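You operate a simulated robot arm through the tools that you are given. There is no shell and no other tool. Be economical: measure what you need, move in short steps, check, and stop when the job is done.

You run a simulated robot arm. Do the job below in one go: nothing can be reset, and whatever is moved stays where it is left.

JOB
Put things in order on the glue end of the long bench. At the end: the white can (marked "WAX") from the glue end of the long bench stands where the yellow tape measure stood; the yellow tape measure stands on top of the orange levelling block; the clear bag (marked "CLAMPS") from the glue end of the long bench stands where the white filler tin stood; the white filler tin stands where the white can stood; whatever was shut is shut again. Leave all else as you found it, and nothing knocked over.

Only the result counts: the job must be done as asked and must still hold three seconds after the hand-in. Knocking over, shifting, dropping, spilling or breaking anything else fails it.

ROBOT AND FRAMES
A 6-joint arm with a two-finger parallel gripper, fixed in place. Base frame: the origin is at the foot of the arm, x ahead of it, y to its left, z up; the work surface is at about z = 900. Units: mm, rad, N and s.
With the tool pointing down near the work surface it reaches from about 240 to 660 mm from the base axis. Its first joint turns from -1.152 to 1.152 rad. Payload 2.9 kg.
The TCP is the grasp point between the finger pads, 30 mm short of the fingertips. In the tool frame z runs along the fingers and y along their closing line. Largest opening 110 mm; finger width 20, thickness 10; the body of the gripper, 48 by 112 mm, starts 55 mm behind the TCP.
Orientation is that of the tool frame in the base frame, as [roll, pitch, yaw] about the fixed x, y, z axes, in that order (R = Rz(yaw) Ry(pitch) Rx(roll)). With the fingers straight down and closing along the base's y, the tool's x points along the base's -x, its y along +y and its z along -z.

CONTROLS
- The arm moves only by the tool step_arm. Its argument "plan" is a list of rows, each a list of 2 entries, a list of its own where there are three numbers: the shift along the tool's x, y, z in mm, then the turn, a rotation vector about the tool's x, y, z in rad. In form: [[[x, y, z], [wx, wy, wz]], ...]. A call has 1 to 10 rows; each row is the pose to reach, as a shift and turn from the pose commanded when the call began, along the tool's axes at that moment. "gripper" is the gripper command, from -1 (shut) to 1 (fully open), values between in proportion, set as the call begins (left out, the last holds). A row lasts 0.2 s, in which the tool goes at most 50 mm and 0.15 rad; a call with a longer step from one row to the next is refused whole, and so is a gripper value outside its range. Where a pose cannot be reached the arm comes as near as it can. A force on the tool above 40 N (or 10 N above the force at the start of the call, whichever is more), or a blocked arm, ends the call early, and 0.2 s more pass. Each finger travels about 108 mm/s and halts on what it meets, pressing with about 40 N; the grip force reading is that of the motor and also rises with nothing between the fingers. The clock runs only during rows and for 0.2 s after the last one: add rows that repeat a pose to give the fingers time. The reply holds the time, the measured pose of the TCP, the force on the tool along the base axes, the opening and the grip force, in the units named above and with some noise.
- Cameras (640 x 400 px; columns grow to the right, rows downward): "scene" is fixed at [96, 453.1, 1383.3]; the picture's right is [-0.53, -0.85, 0.00], its down [-0.51, 0.31, -0.80] and it looks along [0.68, -0.42, -0.59] (base axes); focal length 254 px, centre (320, 200). "wrist" rides on the gripper at [-36, 0, -57] in the tool frame; the picture's right is [0.00, -1.00, 0.00], its down [0.97, 0.00, -0.24] and it looks along [0.24, 0.00, 0.97] (tool axes); focal length 218 px, centre (320, 200).
- camera(camera): a new picture of that camera. No time passes.
- point_at(camera, pixels): there is no depth. For up to 12 entries [column, row, z] of the newest picture of that camera ("zoom" is the newest enlarged one), the place [x, y] in the base frame at which the ray of that pixel passes the height z, good to about 3 mm. No time passes.
- enlarge(camera, box): a new picture of the part [left, top, right, bottom] of that camera's present view, enlarged. No time passes.
- close_job(): hands the job in; it is judged then, once.

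Keep the steps short. Do not move on a guess: measure, check each grasp and each placing, and mend mistakes. In all there are 80 turns and 38 pictures (those below and enlarged ones count). Leave the gripper open and the arm clear of the work at the hand-in unless told otherwise, and finish with a single line.

The tools are called after ">>>" as name(argument=value, ...) on one line, values as JSON. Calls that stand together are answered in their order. step_arm: Moves the arm, as the interface text tells. Its arguments: {"type":"object","properties":{"plan":{"type":"array","items":{"type":"array"}},"gripper":{"type":"number"}},"required":["plan"]} The other tools are called the same way: camera (camera) takes a picture; point_at (camera, pixels) gives the place at which the rays of pixels pass given heights; enlarge (camera, box) takes an enlarged picture of a part of a camera's view; close_job () hands the job in.

At the start:

```text
time: 0.0
tcp_pos: [434.1, 147.4, 1233.1]
tcp_rot: [-3.14, 0.001, -3.141]
force: [-0.2, 0.1, 0.3]
grip_width: 110.0
grip_force: 0.0
```

scene: 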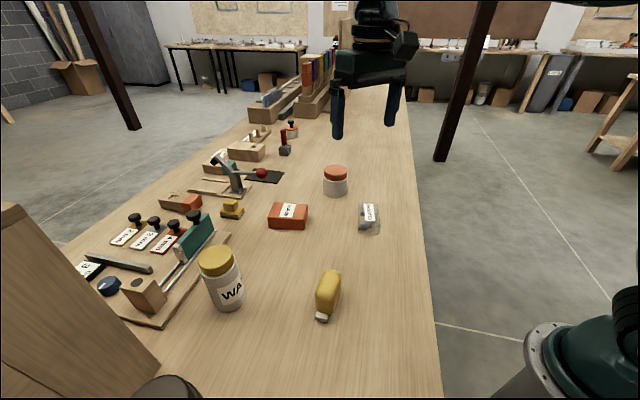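
wrist: 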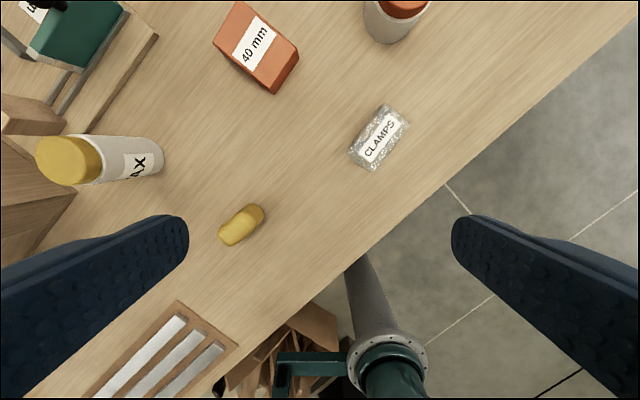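

I see the WAX can at about (222,278), the tape at (328,293), the orange block at (288,215), the bag at (369,217) and the filler tin at (335,180). I'll enlarge both views to measure them.

>>> enlarge(camera="scene", box=[180, 150, 420, 330])

>>> point_at(camera="wrist", pixels=[[219, 238, 900], [264, 212, 900], [232, 246, 900], [248, 204, 900], [347, 150, 900], [375, 172, 900], [409, 122, 900], [385, 103, 900], [272, 94, 900], [299, 57, 900], [214, 40, 900], [378, 40, 900]])

>>> point_at(camera="scene", pixels=[[322, 320, 900], [228, 310, 900], [337, 196, 900], [369, 233, 900], [210, 300, 900], [243, 300, 900], [322, 192, 900], [348, 192, 900], [269, 228, 900], [305, 229, 900], [308, 217, 900], [218, 262, 1000]])

```text
2.22 times, centred on (300, 240) of scene
```

zoom: 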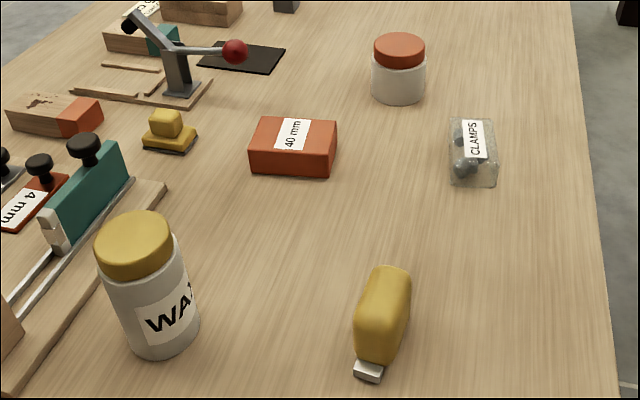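

```text
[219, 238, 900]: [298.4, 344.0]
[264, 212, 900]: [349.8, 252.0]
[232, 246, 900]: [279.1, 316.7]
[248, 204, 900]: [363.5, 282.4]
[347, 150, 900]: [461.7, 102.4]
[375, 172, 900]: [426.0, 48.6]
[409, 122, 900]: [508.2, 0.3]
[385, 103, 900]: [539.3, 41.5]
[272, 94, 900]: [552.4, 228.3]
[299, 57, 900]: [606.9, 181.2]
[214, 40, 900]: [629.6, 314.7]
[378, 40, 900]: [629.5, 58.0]
```

```text
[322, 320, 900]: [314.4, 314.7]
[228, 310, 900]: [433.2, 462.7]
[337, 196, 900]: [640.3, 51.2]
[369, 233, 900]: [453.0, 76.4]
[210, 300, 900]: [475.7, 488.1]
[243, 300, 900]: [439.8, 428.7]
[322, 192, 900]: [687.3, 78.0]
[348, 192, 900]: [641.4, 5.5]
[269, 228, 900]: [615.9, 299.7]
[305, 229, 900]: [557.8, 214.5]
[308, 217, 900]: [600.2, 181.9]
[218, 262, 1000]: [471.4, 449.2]
```

The two cameras agree with the bench being at z≈900. The tape is near (320,298). I'll move the wrist camera above it at z≈1120 to measure its outline and direction.

>>> step_arm(plan=[[[23, 30, 23], [0, 0, 0]], [[46, 60, 46], [0, 0, 0]], [[69, 90, 69], [0, 0, 0]], [[92, 120, 92], [0, 0, 0]], [[114, 151, 113], [0, 0, 0]], [[114, 151, 113], [0, 0, 0]]], gripper=1)

>>> camera(camera="wrist")

```text
time: 1.4
tcp_pos: [321.0, 298.7, 1118.7]
tcp_rot: [-3.141, -0.001, 3.141]
force: [0.1, -0.4, -0.3]
grip_width: 110.0
grip_force: 0.0
```

```text
34 pictures are left
```

wrist: 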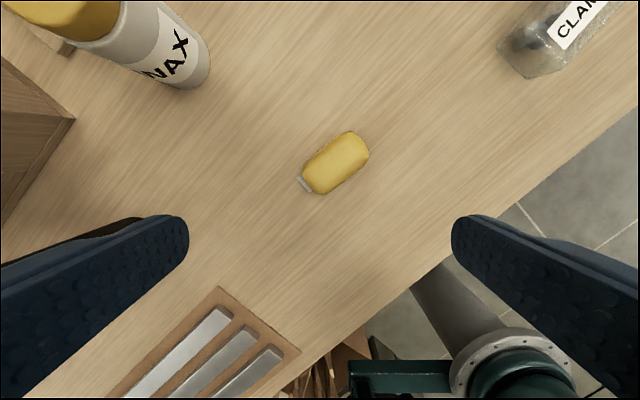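

The tape is centred around (336,162), with its long axis running diagonally. I'll project its outline at several heights and enlarge it.

>>> enlarge(camera="wrist", box=[270, 110, 400, 210])

>>> point_at(camera="wrist", pixels=[[304, 186, 900], [336, 162, 900], [336, 162, 950], [352, 132, 950], [368, 155, 950], [322, 194, 950], [302, 172, 950], [300, 180, 905], [187, 88, 900], [210, 65, 900]])

>>> point_at(camera="scene", pixels=[[329, 271, 950], [329, 271, 960], [329, 271, 940], [340, 276, 950], [321, 271, 950], [317, 314, 900], [316, 304, 905], [331, 308, 900]])

```text
4.00 times, centred on (335, 160) of wrist
```

zoom: 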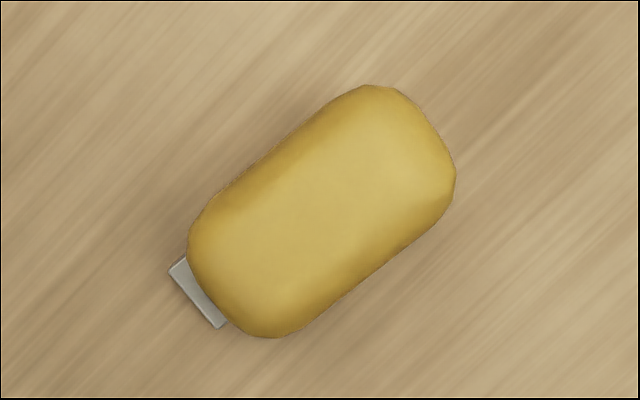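

```text
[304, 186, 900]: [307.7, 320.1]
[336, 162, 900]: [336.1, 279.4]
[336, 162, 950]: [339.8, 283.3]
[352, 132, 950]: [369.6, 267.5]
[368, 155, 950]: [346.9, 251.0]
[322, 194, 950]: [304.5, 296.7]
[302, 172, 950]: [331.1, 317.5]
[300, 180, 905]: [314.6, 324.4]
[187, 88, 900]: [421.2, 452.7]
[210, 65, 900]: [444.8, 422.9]
```

```text
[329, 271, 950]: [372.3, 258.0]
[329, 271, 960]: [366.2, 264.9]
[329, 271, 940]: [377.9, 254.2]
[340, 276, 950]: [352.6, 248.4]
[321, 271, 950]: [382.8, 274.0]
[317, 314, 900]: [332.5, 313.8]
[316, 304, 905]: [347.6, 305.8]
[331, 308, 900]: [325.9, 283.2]
```

The tape is about 75×41 mm and 55 mm tall. Its centre is near (338,282) and its long axis is at about -52°. Next I'll go to (560,200,1130) to measure the block, tin and bag.

>>> step_arm(plan=[[[-40, -16, -11], [0, 0, 0]], [[-80, -33, -11], [0, 0, 0]], [[-120, -50, -11], [0, 0, 0]], [[-160, -66, -11], [0, 0, 0]], [[-200, -83, -11], [0, 0, 0]], [[-239, -99, -11], [0, 0, 0]], [[-239, -99, -11], [0, 0, 0]]])

>>> camera(camera="wrist")

```text
time: 3.0
tcp_pos: [558.8, 200.9, 1130.3]
tcp_rot: [3.142, 0.0, 3.141]
force: [0.6, 1.0, 0.5]
grip_width: 109.9
grip_force: 0.1
```

```text
32 pictures are left
```

wrist: 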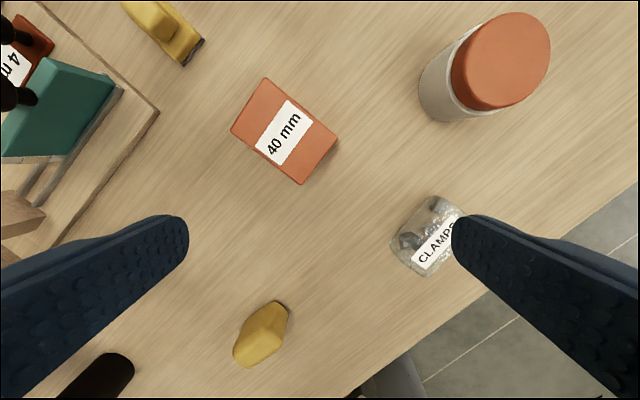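

The block's top corners are near (266,78), (231,131), (301,184) and (337,137). The tin's base is near (455,100) and its lid at (508,60). I'll project them.

>>> point_at(camera="wrist", pixels=[[266, 78, 940], [231, 131, 940], [301, 184, 940], [337, 137, 940], [419, 93, 900], [440, 121, 900], [472, 118, 900], [420, 75, 900], [390, 240, 900], [425, 276, 900], [430, 196, 930], [465, 215, 900]])

>>> enlarge(camera="wrist", box=[380, 0, 580, 125])

>>> point_at(camera="scene", pixels=[[295, 203, 940], [274, 217, 940], [305, 218, 940], [277, 203, 940], [322, 171, 960], [348, 171, 960], [336, 165, 960], [335, 179, 960], [222, 259, 1010], [199, 257, 1010], [237, 259, 1010]])

```text
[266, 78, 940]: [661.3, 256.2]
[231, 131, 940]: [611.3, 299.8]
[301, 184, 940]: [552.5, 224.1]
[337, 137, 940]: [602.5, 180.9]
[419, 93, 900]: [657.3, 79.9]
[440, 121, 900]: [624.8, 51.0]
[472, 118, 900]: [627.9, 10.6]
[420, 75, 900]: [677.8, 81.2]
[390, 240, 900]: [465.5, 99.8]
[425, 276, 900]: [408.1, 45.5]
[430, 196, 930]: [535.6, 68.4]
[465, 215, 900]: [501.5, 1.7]
```

```text
3.20 times, centred on (480, 62) of wrist
```

zoom: 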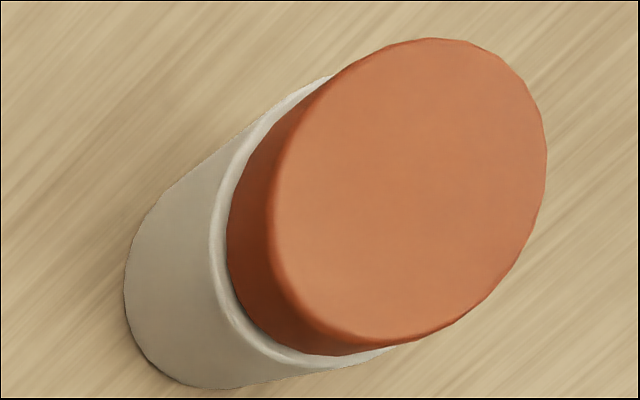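

```text
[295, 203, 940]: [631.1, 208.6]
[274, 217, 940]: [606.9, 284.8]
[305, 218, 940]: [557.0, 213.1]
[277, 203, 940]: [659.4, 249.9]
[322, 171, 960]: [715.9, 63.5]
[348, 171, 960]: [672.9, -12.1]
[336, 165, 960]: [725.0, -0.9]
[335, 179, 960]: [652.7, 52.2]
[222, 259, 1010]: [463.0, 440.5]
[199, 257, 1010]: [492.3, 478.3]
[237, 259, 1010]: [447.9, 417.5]
```

The block's top is about 96×66 mm, centred near (607,240), with its long axis at about 51°. The tin is at the edge of my reach, so I'll get a better view of it and the bag from (600,40).

>>> step_arm(plan=[[[-10, -40, -10], [0, 0, 0]], [[-20, -80, -10], [0, 0, 0]], [[-30, -120, -10], [0, 0, 0]], [[-40, -160, -10], [0, 0, 0]], [[-40, -160, -10], [0, 0, 0]]])

>>> camera(camera="wrist")

```text
time: 4.2
tcp_pos: [600.0, 40.4, 1142.7]
tcp_rot: [-3.14, -0.001, -3.14]
force: [0.0, 0.4, -0.3]
grip_width: 109.9
grip_force: 0.0
```

```text
30 pictures are left
```

wrist: 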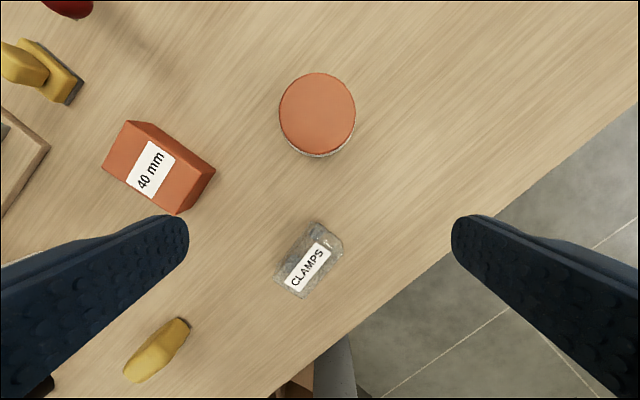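

The lid is seen almost from straight above at (317,113), spanning columns 279–355. The bag's corners are near (275,283), (300,298), (343,240) and (317,222). I'll project these at candidate heights.

>>> enlarge(camera="wrist", box=[260, 210, 360, 310])

>>> point_at(camera="wrist", pixels=[[317, 113, 960], [317, 113, 980], [279, 113, 970], [355, 113, 970], [317, 73, 970], [318, 157, 910], [275, 283, 900], [300, 298, 900], [343, 240, 920], [317, 222, 930], [309, 267, 920], [299, 274, 920]])

>>> point_at(camera="scene", pixels=[[335, 170, 970], [335, 170, 980], [335, 170, 960], [321, 172, 970], [348, 172, 970], [335, 188, 900]])

```text
4.00 times, centred on (310, 260) of wrist
```

zoom: 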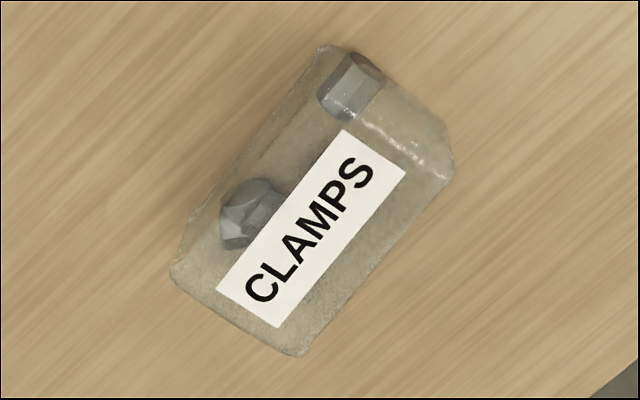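

```text
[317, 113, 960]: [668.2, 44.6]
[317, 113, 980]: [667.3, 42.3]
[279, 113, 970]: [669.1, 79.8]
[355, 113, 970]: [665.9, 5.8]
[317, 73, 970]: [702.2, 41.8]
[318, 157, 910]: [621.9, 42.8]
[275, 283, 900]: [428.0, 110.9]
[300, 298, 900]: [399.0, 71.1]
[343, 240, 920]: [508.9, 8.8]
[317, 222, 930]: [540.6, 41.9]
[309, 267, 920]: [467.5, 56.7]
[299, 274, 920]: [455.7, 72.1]
```

```text
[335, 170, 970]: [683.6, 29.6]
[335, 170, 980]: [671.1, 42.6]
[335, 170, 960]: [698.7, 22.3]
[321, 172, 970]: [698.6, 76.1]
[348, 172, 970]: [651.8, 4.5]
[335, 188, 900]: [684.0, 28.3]
```

The tin's centre is about (668,43), its lid diameter is about 75 mm and its top is at about z 972. I'll now check the can from above.

>>> step_arm(plan=[[[16, 43, -5], [0, 0, 0]], [[32, 86, -10], [0, 0, 0]], [[48, 130, -17], [0, 0, 0]], [[64, 173, -17], [0, 0, 0]], [[80, 216, -17], [0, 0, 0]], [[96, 260, -17], [0, 0, 0]], [[112, 303, -17], [0, 0, 0]], [[128, 346, -17], [0, 0, 0]], [[145, 390, -17], [0, 0, 0]], [[145, 390, -17], [0, 0, 0]]])

>>> camera(camera="wrist")

```text
time: 6.4
tcp_pos: [445.8, 424.0, 1153.2]
tcp_rot: [-3.14, -0.002, 3.141]
force: [-0.4, -0.3, -0.3]
grip_width: 110.0
grip_force: 0.1
out of reach, approached as far as the arm can: row 9, 10
```

```text
28 pictures are left
```

wrist: 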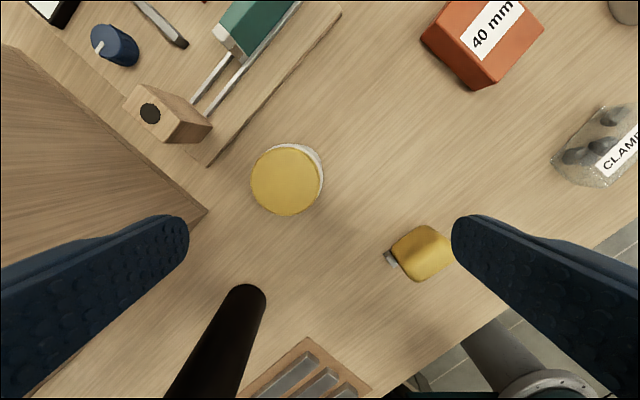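

The can's lid is centred at (287,180). I also see a dark post with its end near (250,292), and the scene view shows its end near (168,378). I'll project these points to place the can and that post.

>>> point_at(camera="wrist", pixels=[[287, 180, 1010], [287, 180, 1030], [251, 180, 1010], [323, 180, 1010], [319, 160, 900], [250, 292, 900], [250, 292, 1000], [250, 292, 1080], [207, 210, 900], [421, 254, 950], [205, 165, 915], [392, 258, 905]])

>>> point_at(camera="scene", pixels=[[168, 378, 900], [168, 378, 1000], [168, 378, 1080], [168, 378, 1200], [218, 262, 1010], [218, 262, 1030], [228, 300, 900]])

>>> enlarge(camera="scene", box=[100, 220, 260, 400])

```text
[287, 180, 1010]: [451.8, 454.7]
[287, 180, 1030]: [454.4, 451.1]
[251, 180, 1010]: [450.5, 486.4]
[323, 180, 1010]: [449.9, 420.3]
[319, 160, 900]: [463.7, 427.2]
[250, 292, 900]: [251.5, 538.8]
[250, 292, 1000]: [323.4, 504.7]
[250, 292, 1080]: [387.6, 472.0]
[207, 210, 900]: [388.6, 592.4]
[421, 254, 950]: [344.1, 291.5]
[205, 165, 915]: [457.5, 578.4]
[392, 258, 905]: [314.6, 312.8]
```

```text
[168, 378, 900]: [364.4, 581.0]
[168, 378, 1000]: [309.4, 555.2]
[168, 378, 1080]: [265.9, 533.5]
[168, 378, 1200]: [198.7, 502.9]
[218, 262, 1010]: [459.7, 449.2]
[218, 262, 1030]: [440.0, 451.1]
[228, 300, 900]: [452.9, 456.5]
```

```text
2.22 times, centred on (180, 310) of scene
```

zoom: 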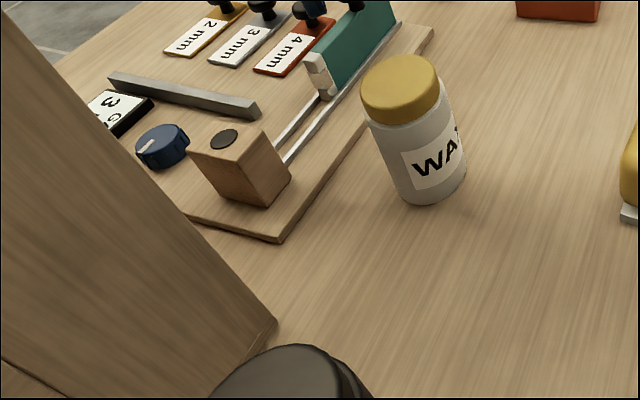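

The can's centre is about (453,453), with a diameter of about 67 mm and its top at about z 1015. The post stands at about (240,545), so I'll keep away from it. I'll start with the tape, moving above (338.5,282) while turning about 0.915 rad so the fingers close across it.

>>> step_arm(plan=[[[15, -20, 10], [0, 0, 0.13]], [[30, -40, 20], [0, 0, 0.26]], [[46, -61, 30], [0, 0, 0.39]], [[62, -82, 45], [0, 0, 0.52]], [[78, -103, 60], [0, 0, 0.65]], [[94, -124, 75], [0, 0, 0.78]], [[107, -142, 93], [0, 0, 0.915]], [[107, -142, 93], [0, 0, 0.915]]])

>>> camera(camera="wrist")

```text
time: 8.2
tcp_pos: [338.8, 280.2, 1061.0]
tcp_rot: [3.141, 0.0, 2.224]
force: [0.1, 0.0, 0.2]
grip_width: 110.2
grip_force: 0.1
```

```text
26 pictures are left
```

wrist: 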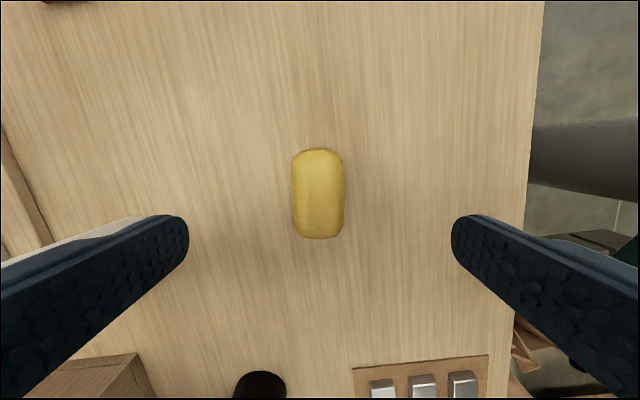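

The tape is now upright in the view at columns 291–345 and rows 148–239, so the fingers are aligned with it. I'll check its centre in this view.

>>> point_at(camera="wrist", pixels=[[318, 193, 955], [318, 193, 930], [292, 193, 930], [345, 193, 930], [318, 148, 935], [318, 239, 950]])

```text
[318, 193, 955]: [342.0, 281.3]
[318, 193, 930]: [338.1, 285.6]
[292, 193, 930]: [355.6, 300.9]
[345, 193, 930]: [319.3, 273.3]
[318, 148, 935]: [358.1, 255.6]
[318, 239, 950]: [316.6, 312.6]
```

The tape's centre is about (338,284). I'll shift 3 mm along tool x and 1 mm along y, go down to TCP z 936 (tips 6 mm off the bench), and check before closing.

>>> step_arm(plan=[[[3, 1, 35], [0, 0, 0]], [[3, 1, 70], [0, 0, 0]], [[3, 1, 100], [0, 0, 0]], [[3, 1, 125], [0, 0, 0]], [[3, 1, 125], [0, 0, 0]]])

>>> step_arm(plan=[[[0, 0, 0], [0, 0, 0]], [[0, 0, 0], [0, 0, 0]], [[0, 0, 0], [0, 0, 0]], [[0, 0, 0], [0, 0, 0]]], gripper=-1)

```text
time: 9.4
tcp_pos: [338.6, 285.4, 934.7]
tcp_rot: [-3.141, 0.001, 2.224]
force: [-0.4, 0.2, -0.2]
grip_width: 110.0
grip_force: 0.1
```

```text
time: 10.4
tcp_pos: [338.8, 285.3, 935.0]
tcp_rot: [-3.141, -0.001, 2.225]
force: [0.2, 0.3, 0.8]
grip_width: 39.9
grip_force: 40.1
```

I'm holding the tape at 40 mm. I'll lift it 110 mm, then move toward the block and start turning so the tape's long side matches the block's.

>>> step_arm(plan=[[[0, 0, -36], [0, 0, 0]], [[0, 0, -73], [0, 0, 0]], [[0, 0, -110], [0, 0, 0]], [[-27, 21, -110], [0, 0, -0.15]], [[-54, 42, -110], [0, 0, -0.3]], [[-81, 63, -110], [0, 0, -0.45]], [[-108, 84, -110], [0, 0, -0.6]], [[-135, 105, -110], [0, 0, -0.75]], [[-162, 126, -110], [0, 0, -0.9]], [[-188, 146, -110], [0, 0, -1.05]]])

>>> step_arm(plan=[[[0, 0, 0], [0, 0, -0.13]], [[0, 0, 0], [0, 0, -0.26]], [[0, 0, 0], [0, 0, -0.39]], [[0, 0, 0], [0, 0, -0.52]], [[0, 0, 0], [0, 0, -0.65]], [[0, 0, 0], [0, 0, -0.755]], [[0, 0, 0], [0, 0, -0.755]]])

>>> camera(camera="wrist")

```text
time: 12.6
tcp_pos: [567.4, 224.6, 1046.5]
tcp_rot: [3.141, 0.001, -3.006]
force: [0.2, -0.2, -1.7]
grip_width: 39.6
grip_force: 39.8
```

```text
time: 14.2
tcp_pos: [567.8, 224.0, 1045.9]
tcp_rot: [3.14, 0.001, -2.25]
force: [-0.8, -0.3, -1.8]
grip_width: 39.9
grip_force: 40.0
```

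```text
25 pictures are left
```

wrist: 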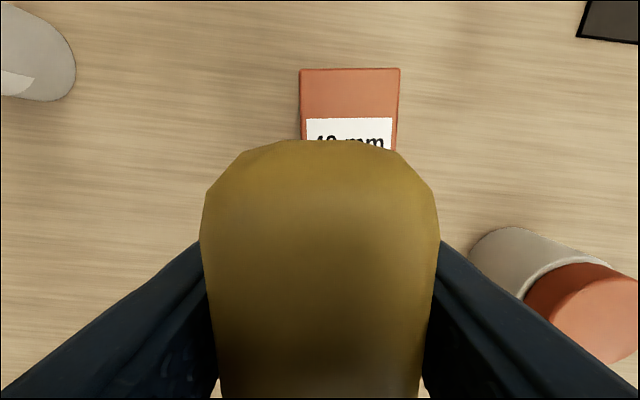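

The block lines up well with the tape. Its far top corners are at (301,70) and (399,68). I'll project them to fix the block's centreline.

>>> point_at(camera="wrist", pixels=[[301, 70, 945], [399, 68, 945], [301, 70, 940], [399, 68, 940], [303, 135, 940], [397, 135, 940]])

>>> point_at(camera="scene", pixels=[[276, 204, 945], [269, 217, 945], [307, 218, 945], [308, 204, 945], [269, 217, 940], [307, 218, 940]])

```text
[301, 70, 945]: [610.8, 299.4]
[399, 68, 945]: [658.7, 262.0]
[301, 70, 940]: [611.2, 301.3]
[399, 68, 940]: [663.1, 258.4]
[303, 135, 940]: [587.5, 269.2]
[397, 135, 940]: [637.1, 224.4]
```

```text
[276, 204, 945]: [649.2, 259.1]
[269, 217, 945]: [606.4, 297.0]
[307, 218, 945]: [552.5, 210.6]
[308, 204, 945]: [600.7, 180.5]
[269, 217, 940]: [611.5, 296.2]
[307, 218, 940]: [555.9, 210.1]
```

The block's centre is about (606,241). I'll move over it, come down to TCP z≈1000, and check reach.

>>> step_arm(plan=[[[-10, -5, 15], [0, 0, 0]], [[-20, -10, 30], [0, 0, 0]], [[-30, -15, 45], [0, 0, 0]], [[-37, -19, 46], [0, 0, 0]], [[-37, -19, 46], [0, 0, 0]]])

```text
time: 15.4
tcp_pos: [606.1, 240.6, 1000.5]
tcp_rot: [3.141, 0.0, -2.25]
force: [-0.5, 0.6, -2.7]
grip_width: 39.5
grip_force: 40.2
```

That's in reach. I'll go down slowly and watch the force; contact is expected near z 975–980.

>>> step_arm(plan=[[[0, 0, 12], [0, 0, 0]], [[0, 0, 16], [0, 0, 0]], [[0, 0, 19], [0, 0, 0]]])

>>> enlarge(camera="scene", box=[230, 150, 350, 240])

```text
time: 16.2
tcp_pos: [607.9, 240.0, 978.9]
tcp_rot: [-3.141, 0.0, -2.252]
force: [-0.4, 0.3, -3.1]
grip_width: 40.1
grip_force: 39.7
```

```text
4.44 times, centred on (290, 195) of scene
```

zoom: 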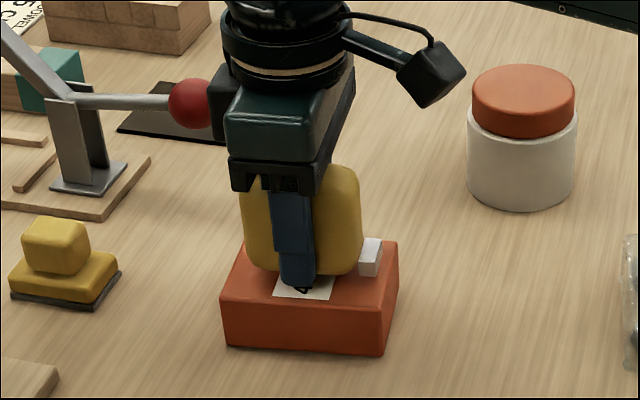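

The tape is just above the block. I'll continue in 1–2 mm rows until it touches.

>>> step_arm(plan=[[[0, 0, 1.5], [0, 0, 0]], [[0, 0, 3], [0, 0, 0]], [[0, 0, 3], [0, 0, 0]]])

```text
time: 17.0
tcp_pos: [607.0, 241.1, 976.8]
tcp_rot: [3.141, -0.001, -2.253]
force: [-0.5, -0.1, -2.2]
grip_width: 39.7
grip_force: 39.9
```

>>> step_arm(plan=[[[0, 0, 1], [0, 0, 0]], [[0, 0, 2], [0, 0, 0]], [[0, 0, 2], [0, 0, 0]]])

```text
time: 17.8
tcp_pos: [605.5, 241.1, 975.7]
tcp_rot: [-3.141, 0.0, -2.251]
force: [0.8, 0.2, -2.0]
grip_width: 40.0
grip_force: 39.9
```

>>> step_arm(plan=[[[0, 0, 0.7], [0, 0, 0]], [[0, 0, 1.4], [0, 0, 0]], [[0, 0, 1.4], [0, 0, 0]]])

```text
time: 18.6
tcp_pos: [605.4, 241.2, 974.2]
tcp_rot: [-3.14, 0.001, -2.252]
force: [-0.7, -0.7, -1.7]
grip_width: 39.7
grip_force: 40.2
```

>>> step_arm(plan=[[[0, 0, 0.7], [0, 0, 0]], [[0, 0, 1.4], [0, 0, 0]], [[0, 0, 1.4], [0, 0, 0]]])

>>> enlarge(camera="scene", box=[260, 180, 320, 240])

```text
time: 19.4
tcp_pos: [605.7, 241.4, 974.9]
tcp_rot: [-3.139, 0.001, -2.25]
force: [-2.8, -1.0, 10.0]
grip_width: 39.8
grip_force: 39.7
```

```text
6.67 times, centred on (290, 210) of scene
```

zoom: 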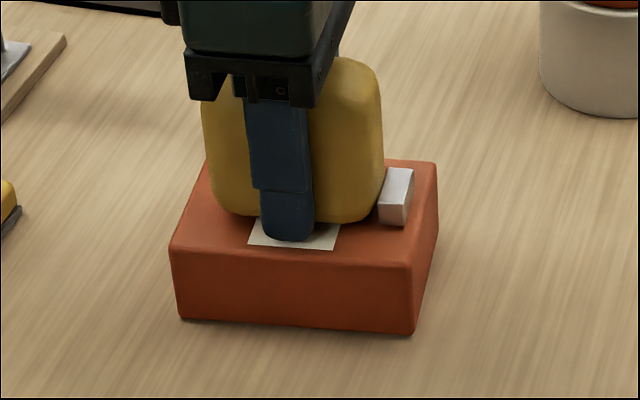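

The force reads +10 N, so the tape rests on the block. I'll back off 1 mm, open, and lift straight up.

>>> step_arm(plan=[[[0, 0, -1], [0, 0, 0]], [[0, 0, -1], [0, 0, 0]], [[0, 0, -1], [0, 0, 0]], [[0, 0, -1], [0, 0, 0]]], gripper=1)

>>> step_arm(plan=[[[0, 0, -20], [0, 0, 0]], [[4, 0, -45], [0, 0, 0]], [[15, 0, -75], [0, 0, 0]], [[30, 0, -100], [0, 0, 0]], [[30, 0, -100], [0, 0, 0]]])

>>> camera(camera="wrist")

```text
time: 20.4
tcp_pos: [606.5, 240.7, 972.9]
tcp_rot: [3.141, 0.001, -2.252]
force: [-0.3, 0.7, 0.3]
grip_width: 110.0
grip_force: 0.0
```

```text
time: 21.6
tcp_pos: [587.0, 217.7, 1074.4]
tcp_rot: [-3.141, -0.001, -2.251]
force: [0.3, -1.0, 0.1]
grip_width: 110.0
grip_force: 0.0
```

```text
22 pictures are left
```

wrist: 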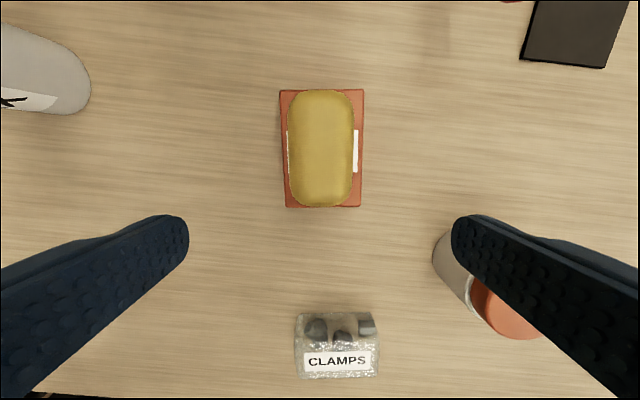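

The tape stands squarely on the block. Next is the can. I'll move at z≈1075 to (430,432) with the fingers closing sideways (yaw about -2.356) and measure the lid from there.

>>> step_arm(plan=[[[-11, 43, 0], [0, 0, 0.02]], [[-22, 86, 0], [0, 0, 0.04]], [[-34, 129, 0], [0, 0, 0.06]], [[-45, 171, 0], [0, 0, 0.08]], [[-56, 214, 0], [0, 0, 0.1]], [[-67, 257, 0], [0, 0, 0.104]], [[-67, 257, 0], [0, 0, 0.104]]])

>>> camera(camera="wrist")

```text
time: 23.2
tcp_pos: [429.0, 432.6, 1072.4]
tcp_rot: [3.141, 0.001, -2.356]
force: [0.2, -0.6, -0.2]
grip_width: 109.9
grip_force: 0.0
```

```text
21 pictures are left
```

wrist: 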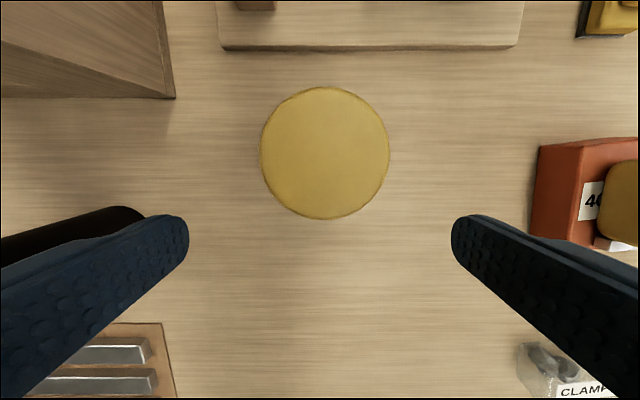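

The lid is centred at (325,153) and about 129 px across. Compared with the earlier view, that puts the lid top at about 1015 and the diameter at 66 mm. I'll get its centre.

>>> point_at(camera="wrist", pixels=[[325, 153, 1015], [261, 153, 1015], [389, 153, 1015], [325, 87, 1015], [325, 219, 1015], [120, 215, 900], [175, 97, 900]])

```text
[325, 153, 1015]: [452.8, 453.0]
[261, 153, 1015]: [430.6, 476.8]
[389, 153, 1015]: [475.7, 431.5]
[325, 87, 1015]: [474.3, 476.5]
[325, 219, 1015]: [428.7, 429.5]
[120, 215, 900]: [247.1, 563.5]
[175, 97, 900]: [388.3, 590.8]
```

The can's centre is (452.7,453). I'll move 31 mm outward and come down to TCP z≈972, so the gripper body stays about 12 mm above the lid, then close.

>>> step_arm(plan=[[[-10, -2, 25], [0, 0, 0]], [[-20, -2, 50], [0, 0, 0]], [[-31, -2, 75], [0, 0, 0]], [[-31, -2, 100], [0, 0, 0]], [[-31, -2, 100], [0, 0, 0]]])

>>> step_arm(plan=[[[0, 0, 0], [0, 0, 0]], [[0, 0, 0], [0, 0, 0]], [[0, 0, 0], [0, 0, 0]]], gripper=-1)

```text
time: 24.4
tcp_pos: [456.0, 452.2, 976.0]
tcp_rot: [-3.141, 0.007, -2.357]
force: [-3.2, -1.9, 23.8]
grip_width: 110.1
grip_force: 0.0
```

```text
time: 25.2
tcp_pos: [454.3, 452.3, 977.7]
tcp_rot: [-3.141, 0.009, -2.354]
force: [-6.0, 10.7, 29.8]
grip_width: 62.8
grip_force: 40.4
```

The force reads about 24–30 N upward, so something is pressing, perhaps the gripper body on the lid. I'll look before doing anything else.

>>> enlarge(camera="scene", box=[140, 180, 300, 320])

```text
2.86 times, centred on (220, 250) of scene
```

zoom: 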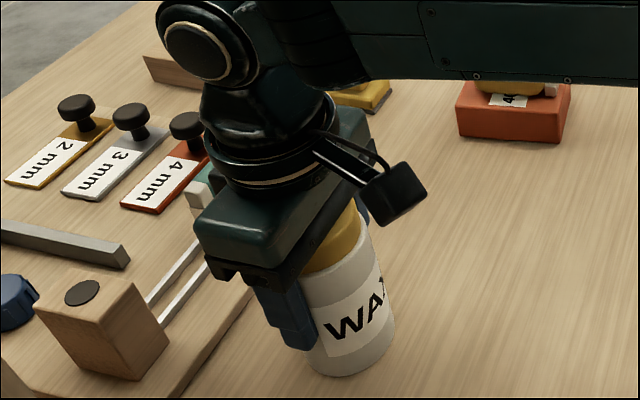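

The can stands upright between the fingers, so the gripper body is probably resting on the lid. I'll open, rise 7 mm, and read the force again.

>>> step_arm(plan=[[[0, 0, 0], [0, 0, 0]], [[0, 0, 0], [0, 0, 0]], [[0, 0, -4], [0, 0, 0]], [[0, 0, -8], [0, 0, 0]], [[0, 0, -8], [0, 0, 0]]], gripper=1)

```text
time: 26.4
tcp_pos: [455.6, 449.4, 979.8]
tcp_rot: [-3.141, -0.003, -2.358]
force: [-0.1, 0.5, 0.0]
grip_width: 110.0
grip_force: 0.1
```

The force is back to zero. The TCP reads (455.6,449.4), about 5 mm to the side of the target, so I'll check the can from the wrist.

>>> camera(camera="wrist")

```text
19 pictures are left
```

wrist: 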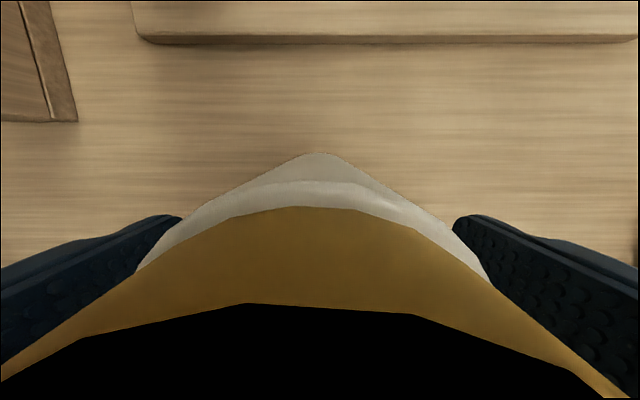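

The can is centred between the fingers (column about 319), with a small gap above the lid. I'll close here.

>>> step_arm(plan=[[[0, 0, 0], [0, 0, 0]], [[0, 0, 0], [0, 0, 0]], [[0, 0, 0], [0, 0, 0]]], gripper=-1)

>>> step_arm(plan=[[[0, 0, -3], [0, 0, 0]], [[0, 0, -6], [0, 0, 0]], [[0, 0, -10], [0, 0, 0]]])

>>> enlarge(camera="scene", box=[140, 180, 300, 320])

```text
time: 27.2
tcp_pos: [454.3, 452.5, 981.8]
tcp_rot: [-3.141, -0.001, -2.357]
force: [0.8, 0.2, -0.3]
grip_width: 62.5
grip_force: 39.7
```

```text
time: 28.0
tcp_pos: [453.9, 450.6, 991.3]
tcp_rot: [3.141, 0.0, -2.357]
force: [-0.7, -0.3, -2.5]
grip_width: 62.7
grip_force: 39.8
```

```text
2.86 times, centred on (220, 250) of scene
```

zoom: 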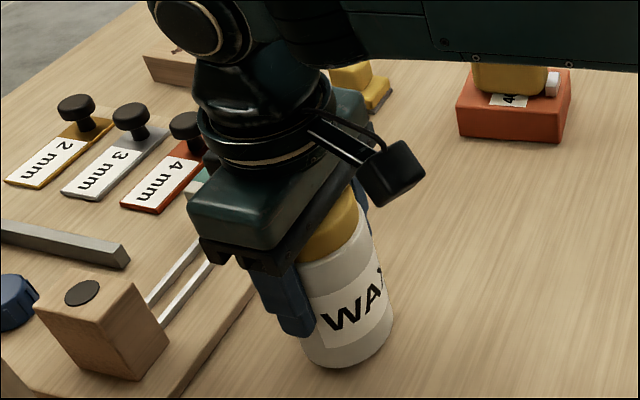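

The can is held, reading about 2.3 N of weight. I'll lift it 25 mm more and carry it to the tape's old spot at (338,284).

>>> step_arm(plan=[[[0, 0, -25], [0, 0, 0]], [[40, -7, -25], [0, 0, 0]], [[80, -14, -25], [0, 0, 0]], [[120, -22, -25], [0, 0, 0]], [[160, -29, -25], [0, 0, 0]], [[200, -36, -25], [0, 0, 0]], [[200, -36, -25], [0, 0, 0]]])

```text
time: 29.6
tcp_pos: [336.8, 283.4, 1015.5]
tcp_rot: [-3.141, 0.0, -2.356]
force: [-0.3, -0.2, -2.3]
grip_width: 62.6
grip_force: 40.2
```

I'm over (337,283.5). I'll go down to 3 mm above the pick height, then in small steps until contact.

>>> step_arm(plan=[[[0, 0, 12], [0, 0, 0]], [[0, 0, 22], [0, 0, 0]], [[0, 0, 29], [0, 0, 0]], [[0, 0, 31], [0, 0, 0]], [[0, 0, 31], [0, 0, 0]]])

>>> step_arm(plan=[[[0, 0, 1], [0, 0, 0]], [[0, 0, 2], [0, 0, 0]], [[0, 0, 2], [0, 0, 0]]])

```text
time: 30.8
tcp_pos: [337.3, 284.5, 986.0]
tcp_rot: [-3.141, 0.001, -2.356]
force: [-0.3, 0.0, -3.3]
grip_width: 62.9
grip_force: 39.8
```

```text
time: 31.6
tcp_pos: [338.3, 285.0, 982.3]
tcp_rot: [-3.141, 0.0, -2.355]
force: [0.6, -0.2, -2.8]
grip_width: 62.5
grip_force: 39.8
```

>>> step_arm(plan=[[[0, 0, 0.7], [0, 0, 0]], [[0, 0, 1.4], [0, 0, 0]], [[0, 0, 1.4], [0, 0, 0]]])

```text
time: 32.4
tcp_pos: [338.1, 283.4, 982.7]
tcp_rot: [3.142, 0.0, -2.357]
force: [0.0, 0.2, -3.2]
grip_width: 62.6
grip_force: 40.2
```

>>> step_arm(plan=[[[0, 0, 0.7], [0, 0, 0]], [[0, 0, 1.4], [0, 0, 0]], [[0, 0, 1.4], [0, 0, 0]]])

```text
time: 33.2
tcp_pos: [338.4, 284.8, 981.4]
tcp_rot: [-3.141, -0.001, -2.357]
force: [-2.6, -1.9, 6.0]
grip_width: 62.3
grip_force: 40.0
```

The can has touched down (+6 N). I'll open and lift straight up to clear the lid.

>>> step_arm(plan=[[[0, 0, 0], [0, 0, 0]], [[0, 0, 0], [0, 0, 0]], [[0, 0, 0], [0, 0, 0]], [[0, 0, -30], [0, 0, 0]], [[0, 0, -70], [0, 0, 0]], [[0, 0, -100], [0, 0, 0]], [[0, 0, -100], [0, 0, 0]]], gripper=1)

>>> camera(camera="scene")

```text
time: 34.8
tcp_pos: [337.7, 285.1, 1082.9]
tcp_rot: [-3.141, 0.001, -2.357]
force: [0.0, -0.2, 0.2]
grip_width: 109.9
grip_force: 0.2
```

```text
17 pictures are left
```

scene: 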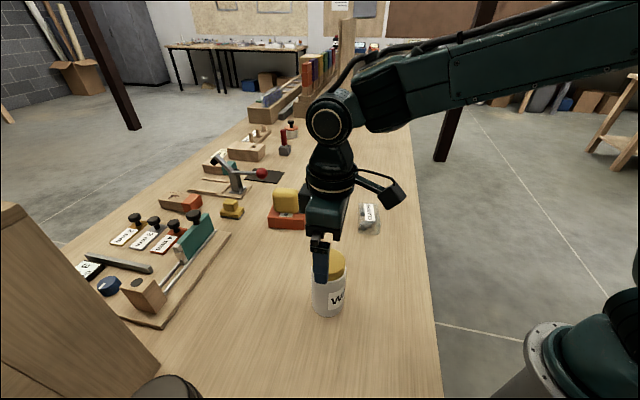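

The can stands upright on the tape's old spot. Now the tin. I'll travel to (625,42,1070) and turn so the fingers close along base y, then look.

>>> step_arm(plan=[[[-4, -46, 0], [0, 0, 0.1]], [[-8, -92, 2], [0, 0, 0.2]], [[-12, -138, 4], [0, 0, 0.3]], [[-16, -185, 6], [0, 0, 0.4]], [[-20, -232, 8], [0, 0, 0.5]], [[-24, -280, 10], [0, 0, 0.6]], [[-28, -328, 12], [0, 0, 0.7]], [[-31, -375, 13], [0, 0, 0.721]], [[-31, -375, 13], [0, 0, 0.721]]])

>>> camera(camera="wrist")

```text
time: 36.8
tcp_pos: [625.9, 41.3, 1066.3]
tcp_rot: [3.141, -0.001, -3.077]
force: [0.2, 0.0, -0.4]
grip_width: 109.8
grip_force: 0.1
```

```text
16 pictures are left
```

wrist: 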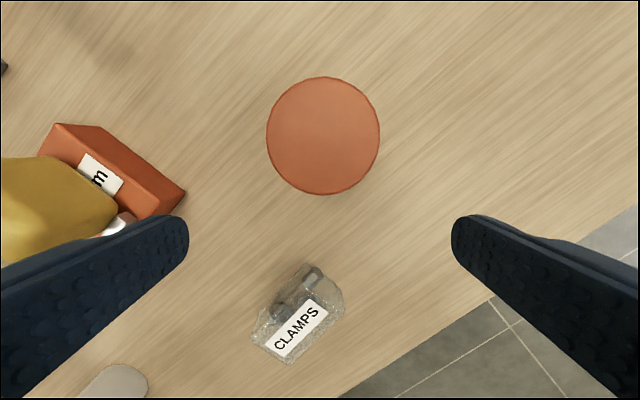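

>>> point_at(camera="wrist", pixels=[[323, 135, 973], [266, 135, 973], [380, 135, 973], [323, 77, 973], [323, 194, 973], [252, 337, 900], [292, 363, 900], [343, 303, 900], [309, 264, 930], [298, 328, 930], [275, 345, 925], [323, 313, 925]])

```text
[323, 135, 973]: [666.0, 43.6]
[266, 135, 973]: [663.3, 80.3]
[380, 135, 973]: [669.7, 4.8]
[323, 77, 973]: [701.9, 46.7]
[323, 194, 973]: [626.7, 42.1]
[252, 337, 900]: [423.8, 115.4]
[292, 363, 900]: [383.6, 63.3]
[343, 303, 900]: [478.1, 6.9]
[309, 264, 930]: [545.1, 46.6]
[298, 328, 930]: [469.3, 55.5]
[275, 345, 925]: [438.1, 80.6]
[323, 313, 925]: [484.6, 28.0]
```

The tin's centre is (666,43.5), 75 mm across, with its top at about 974. I'll go down around it to TCP z≈948 and outward 40 mm, and see whether it reaches.

>>> step_arm(plan=[[[-8, 0, 40], [0, 0, 0]], [[-16, 0, 75], [0, 0, 0]], [[-24, 0, 105], [0, 0, 0]], [[-32, 0, 118], [0, 0, 0]], [[-40, 0, 118], [0, 0, 0]], [[-40, 0, 118], [0, 0, 0]]])

```text
time: 38.2
tcp_pos: [666.4, 44.6, 949.6]
tcp_rot: [3.141, 0.0, -3.077]
force: [0.0, 0.7, 0.1]
grip_width: 110.0
grip_force: 0.1
```

It's reachable. I'll lower 8 mm more so the pads grip the body below the lid, then close.

>>> step_arm(plan=[[[0, 0, 4], [0, 0, 0]], [[0, 0, 8], [0, 0, 0]], [[0, 0, 8], [0, 0, 0]]])

>>> step_arm(plan=[[[0, 0, 0], [0, 0, 0]], [[0, 0, 0], [0, 0, 0]], [[0, 0, 0], [0, 0, 0]]], gripper=-1)

>>> step_arm(plan=[[[0, 0, -3], [0, 0, 0]], [[0, 0, -8], [0, 0, 0]], [[0, 0, -15], [0, 0, 0]], [[0, 0, -15], [0, 0, 0]]])

>>> enlarge(camera="scene", box=[260, 130, 420, 240])

```text
time: 39.0
tcp_pos: [665.6, 45.0, 943.0]
tcp_rot: [-3.141, 0.001, -3.077]
force: [0.3, 0.8, -0.2]
grip_width: 109.9
grip_force: 0.1
```

```text
time: 39.8
tcp_pos: [665.9, 44.8, 942.8]
tcp_rot: [3.141, 0.0, -3.077]
force: [0.9, -1.1, 0.1]
grip_width: 78.9
grip_force: 40.0
```

```text
time: 40.8
tcp_pos: [666.0, 44.3, 957.0]
tcp_rot: [-3.141, 0.0, -3.077]
force: [-1.1, -0.2, -2.4]
grip_width: 78.7
grip_force: 39.6
```

```text
3.64 times, centred on (340, 185) of scene
```

zoom: 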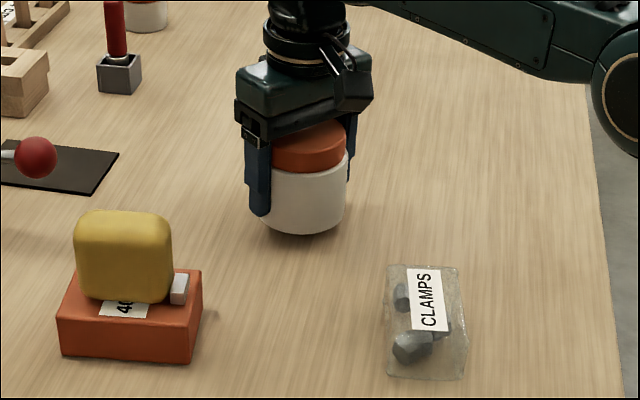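

The tin is held (weight about 2.4 N), and its original centre was (666,44). I'll lift it while moving inward, then carry it round past the block at z≈1057.

>>> step_arm(plan=[[[26, 6, -25], [0, 0, 0]], [[52, 11, -50], [0, 0, 0]], [[78, 17, -75], [0, 0, 0]], [[105, 23, -100], [0, 0, 0]], [[119, 62, -100], [0, 0, -0.1]], [[134, 101, -100], [0, 0, -0.2]], [[148, 140, -100], [0, 0, -0.3]], [[163, 179, -100], [0, 0, -0.4]], [[177, 218, -100], [0, 0, -0.5]]])

```text
time: 42.8
tcp_pos: [474.6, 255.2, 1056.6]
tcp_rot: [3.141, -0.002, -2.575]
force: [0.6, -0.8, -3.4]
grip_width: 79.0
grip_force: 40.1
```

>>> step_arm(plan=[[[-14, 44, 0], [0, 0, -0.06]], [[-29, 87, 0], [0, 0, -0.12]], [[-43, 131, 0], [0, 0, -0.18]], [[-58, 174, 0], [0, 0, -0.219]], [[-58, 174, 0], [0, 0, -0.219]]])

```text
time: 44.0
tcp_pos: [428.4, 430.8, 1058.9]
tcp_rot: [3.141, 0.0, -2.359]
force: [-1.1, 1.1, -3.5]
grip_width: 79.0
grip_force: 39.8
```

I'm at (428.5,431). I'll move outward to (452.7,453) and down to 6 mm above contact.

>>> step_arm(plan=[[[-11, -1, 30], [0, 0, 0]], [[-22, -1, 60], [0, 0, 0]], [[-33, -1, 88], [0, 0, 0]], [[-33, -1, 102], [0, 0, 0]], [[-33, -1, 109], [0, 0, 0]], [[-33, -1, 109], [0, 0, 0]]])

>>> step_arm(plan=[[[0, 0, 2], [0, 0, 0]], [[0, 0, 4], [0, 0, 0]], [[0, 0, 4], [0, 0, 0]]])

```text
time: 45.4
tcp_pos: [453.4, 452.7, 949.4]
tcp_rot: [-3.141, 0.0, -2.358]
force: [0.7, -0.2, -3.6]
grip_width: 79.1
grip_force: 39.9
```

```text
time: 46.2
tcp_pos: [454.0, 451.3, 943.7]
tcp_rot: [3.14, 0.001, -2.357]
force: [-0.3, -0.2, -3.2]
grip_width: 79.1
grip_force: 39.8
```

>>> step_arm(plan=[[[0, 0, 0.7], [0, 0, 0]], [[0, 0, 1.5], [0, 0, 0]], [[0, 0, 1.5], [0, 0, 0]]])

>>> step_arm(plan=[[[0, 0, 0.5], [0, 0, 0]], [[0, 0, 1], [0, 0, 0]], [[0, 0, 1], [0, 0, 0]]])

```text
time: 47.0
tcp_pos: [455.5, 452.1, 941.4]
tcp_rot: [3.14, 0.0, -2.359]
force: [0.0, 0.5, -2.6]
grip_width: 78.6
grip_force: 39.9
```

```text
time: 47.8
tcp_pos: [454.6, 452.0, 943.6]
tcp_rot: [3.141, 0.002, -2.356]
force: [1.2, 0.6, 3.1]
grip_width: 79.1
grip_force: 40.4
```

The tin has touched down (the force rose by about 6 N). I'll open, lift clear, and check with the scene camera.

>>> step_arm(plan=[[[0, 0, 0], [0, 0, 0]], [[0, 0, 0], [0, 0, 0]], [[0, 0, 0], [0, 0, 0]], [[0, 0, -30], [0, 0, 0]], [[10, 0, -70], [0, 0, 0]], [[30, 0, -110], [0, 0, 0]], [[30, 0, -110], [0, 0, 0]]], gripper=1)

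>>> camera(camera="wrist")

```text
time: 49.4
tcp_pos: [431.4, 430.8, 1052.3]
tcp_rot: [-3.141, -0.001, -2.358]
force: [-0.7, 0.2, -0.3]
grip_width: 110.2
grip_force: 0.1
```

```text
14 pictures are left
```

wrist: 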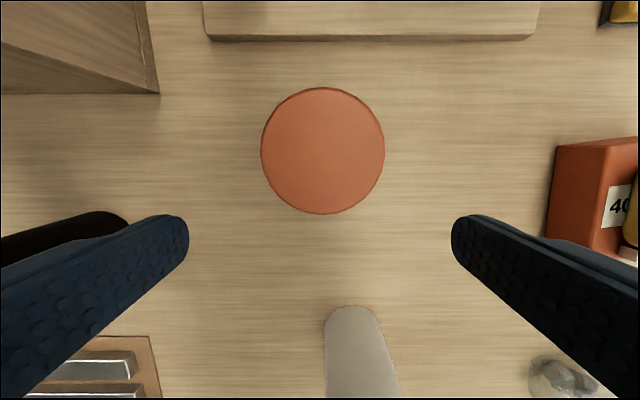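

The tin stands where the can stood. Now the bag. I'll rise a little and travel to about (455,65), turning 1.48 rad so the fingers close across the bag, then look.

>>> step_arm(plan=[[[24, -27, -25], [0, 0, 0.148]], [[48, -55, -25], [0, 0, 0.296]], [[72, -83, -25], [0, 0, 0.444]], [[96, -110, -25], [0, 0, 0.592]], [[121, -138, -25], [0, 0, 0.74]], [[145, -166, -25], [0, 0, 0.888]], [[169, -193, -25], [0, 0, 1.036]], [[193, -221, -25], [0, 0, 1.184]], [[217, -248, -15], [0, 0, 1.332]], [[241, -276, -5], [0, 0, 1.48]]])

>>> camera(camera="wrist")

```text
time: 51.6
tcp_pos: [458.0, 65.3, 1056.5]
tcp_rot: [-3.141, 0.0, 2.442]
force: [0.1, -0.1, 0.2]
grip_width: 110.1
grip_force: 0.1
```

```text
13 pictures are left
```

wrist: 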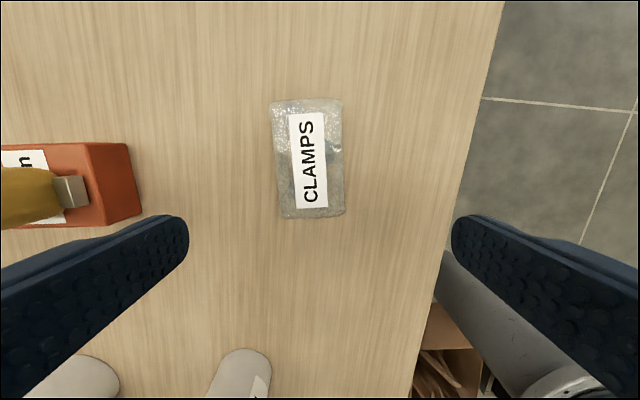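

The bag spans about columns 270–345 and rows 98–218, rotated roughly 3° from my fingers. I'll project it.

>>> point_at(camera="wrist", pixels=[[310, 157, 920], [310, 157, 935], [270, 100, 920], [342, 98, 920], [283, 217, 920], [345, 213, 920], [308, 160, 930]])

>>> enlarge(camera="scene", box=[330, 180, 410, 250])

```text
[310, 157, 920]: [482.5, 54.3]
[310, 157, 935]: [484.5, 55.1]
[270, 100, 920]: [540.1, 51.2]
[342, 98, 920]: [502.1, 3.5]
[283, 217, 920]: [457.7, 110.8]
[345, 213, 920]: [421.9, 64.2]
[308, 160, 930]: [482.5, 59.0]
```

```text
5.71 times, centred on (370, 215) of scene
```

zoom: 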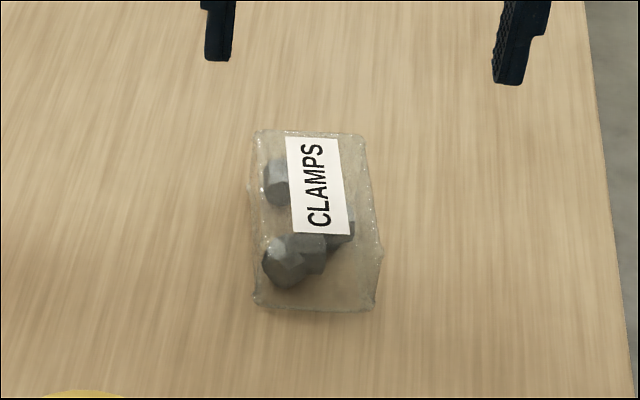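

The bag's centre is about (481,56.5), roughly 56×94 mm with its top near 930–935. I'll move there with a small turn and go down to TCP z≈936.

>>> step_arm(plan=[[[-12, 4, 30], [0, 0, -0.03]], [[-23, 8, 60], [0, 0, -0.055]], [[-23, 8, 95], [0, 0, -0.055]], [[-23, 8, 120], [0, 0, -0.055]], [[-23, 8, 120], [0, 0, -0.055]]])

>>> camera(camera="wrist")

```text
time: 52.8
tcp_pos: [480.8, 55.8, 935.8]
tcp_rot: [-3.141, 0.0, 2.499]
force: [0.7, -0.8, 0.0]
grip_width: 109.8
grip_force: 0.0
```

```text
11 pictures are left
```

wrist: 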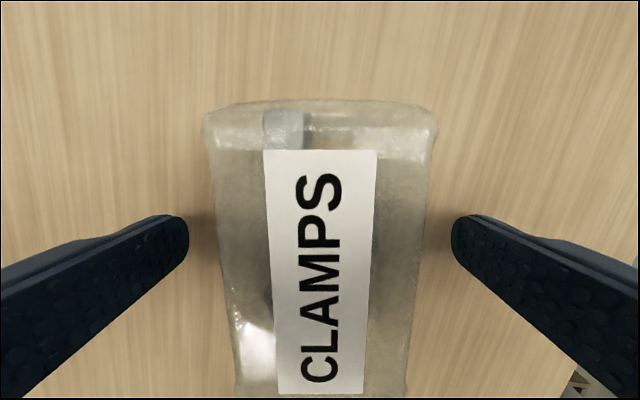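

The bag is centred between the fingers and lined up with them. I'll close and make a small test lift.

>>> step_arm(plan=[[[0, 0, 0], [0, 0, 0]], [[0, 0, 0], [0, 0, 0]], [[0, 0, 0], [0, 0, 0]]], gripper=-1)

>>> step_arm(plan=[[[0, 0, -5], [0, 0, 0]], [[0, 0, -12], [0, 0, 0]], [[0, 0, -20], [0, 0, 0]], [[0, 0, -20], [0, 0, 0]]])

>>> enlarge(camera="scene", box=[300, 140, 440, 250])

```text
time: 53.6
tcp_pos: [481.1, 57.4, 936.1]
tcp_rot: [3.14, -0.001, 2.502]
force: [-0.6, 0.1, 0.1]
grip_width: 57.4
grip_force: 40.0
```

```text
time: 54.6
tcp_pos: [480.1, 56.1, 956.9]
tcp_rot: [3.141, 0.001, 2.501]
force: [0.1, 0.1, -1.4]
grip_width: 57.8
grip_force: 40.2
```

```text
3.64 times, centred on (370, 195) of scene
```

zoom: 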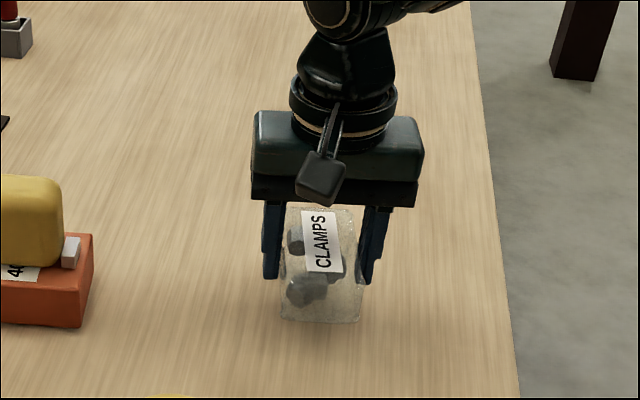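

The bag is held level. I'll carry it at its present height (bottom about 20 mm up) to the tin's old spot at (666,44); the path is clear.

>>> step_arm(plan=[[[-31, 20, 0], [0, 0, 0]], [[-63, 40, 0], [0, 0, 0]], [[-94, 61, 0], [0, 0, 0]], [[-125, 81, 0], [0, 0, 0]], [[-157, 101, 0], [0, 0, 0]], [[-157, 101, 0], [0, 0, 0]]])

>>> step_arm(plan=[[[0, 0, 8], [0, 0, 0]], [[0, 0, 15], [0, 0, 0]], [[0, 0, 17.5], [0, 0, 0]], [[0, 0, 17.5], [0, 0, 0]]])

```text
time: 56.0
tcp_pos: [665.3, 42.2, 956.5]
tcp_rot: [-3.138, -0.002, 2.5]
force: [0.1, 0.0, -2.1]
grip_width: 57.4
grip_force: 40.2
```

```text
time: 57.0
tcp_pos: [665.1, 41.3, 937.8]
tcp_rot: [-3.141, 0.0, 2.503]
force: [-0.3, 0.8, -0.3]
grip_width: 57.6
grip_force: 40.1
```

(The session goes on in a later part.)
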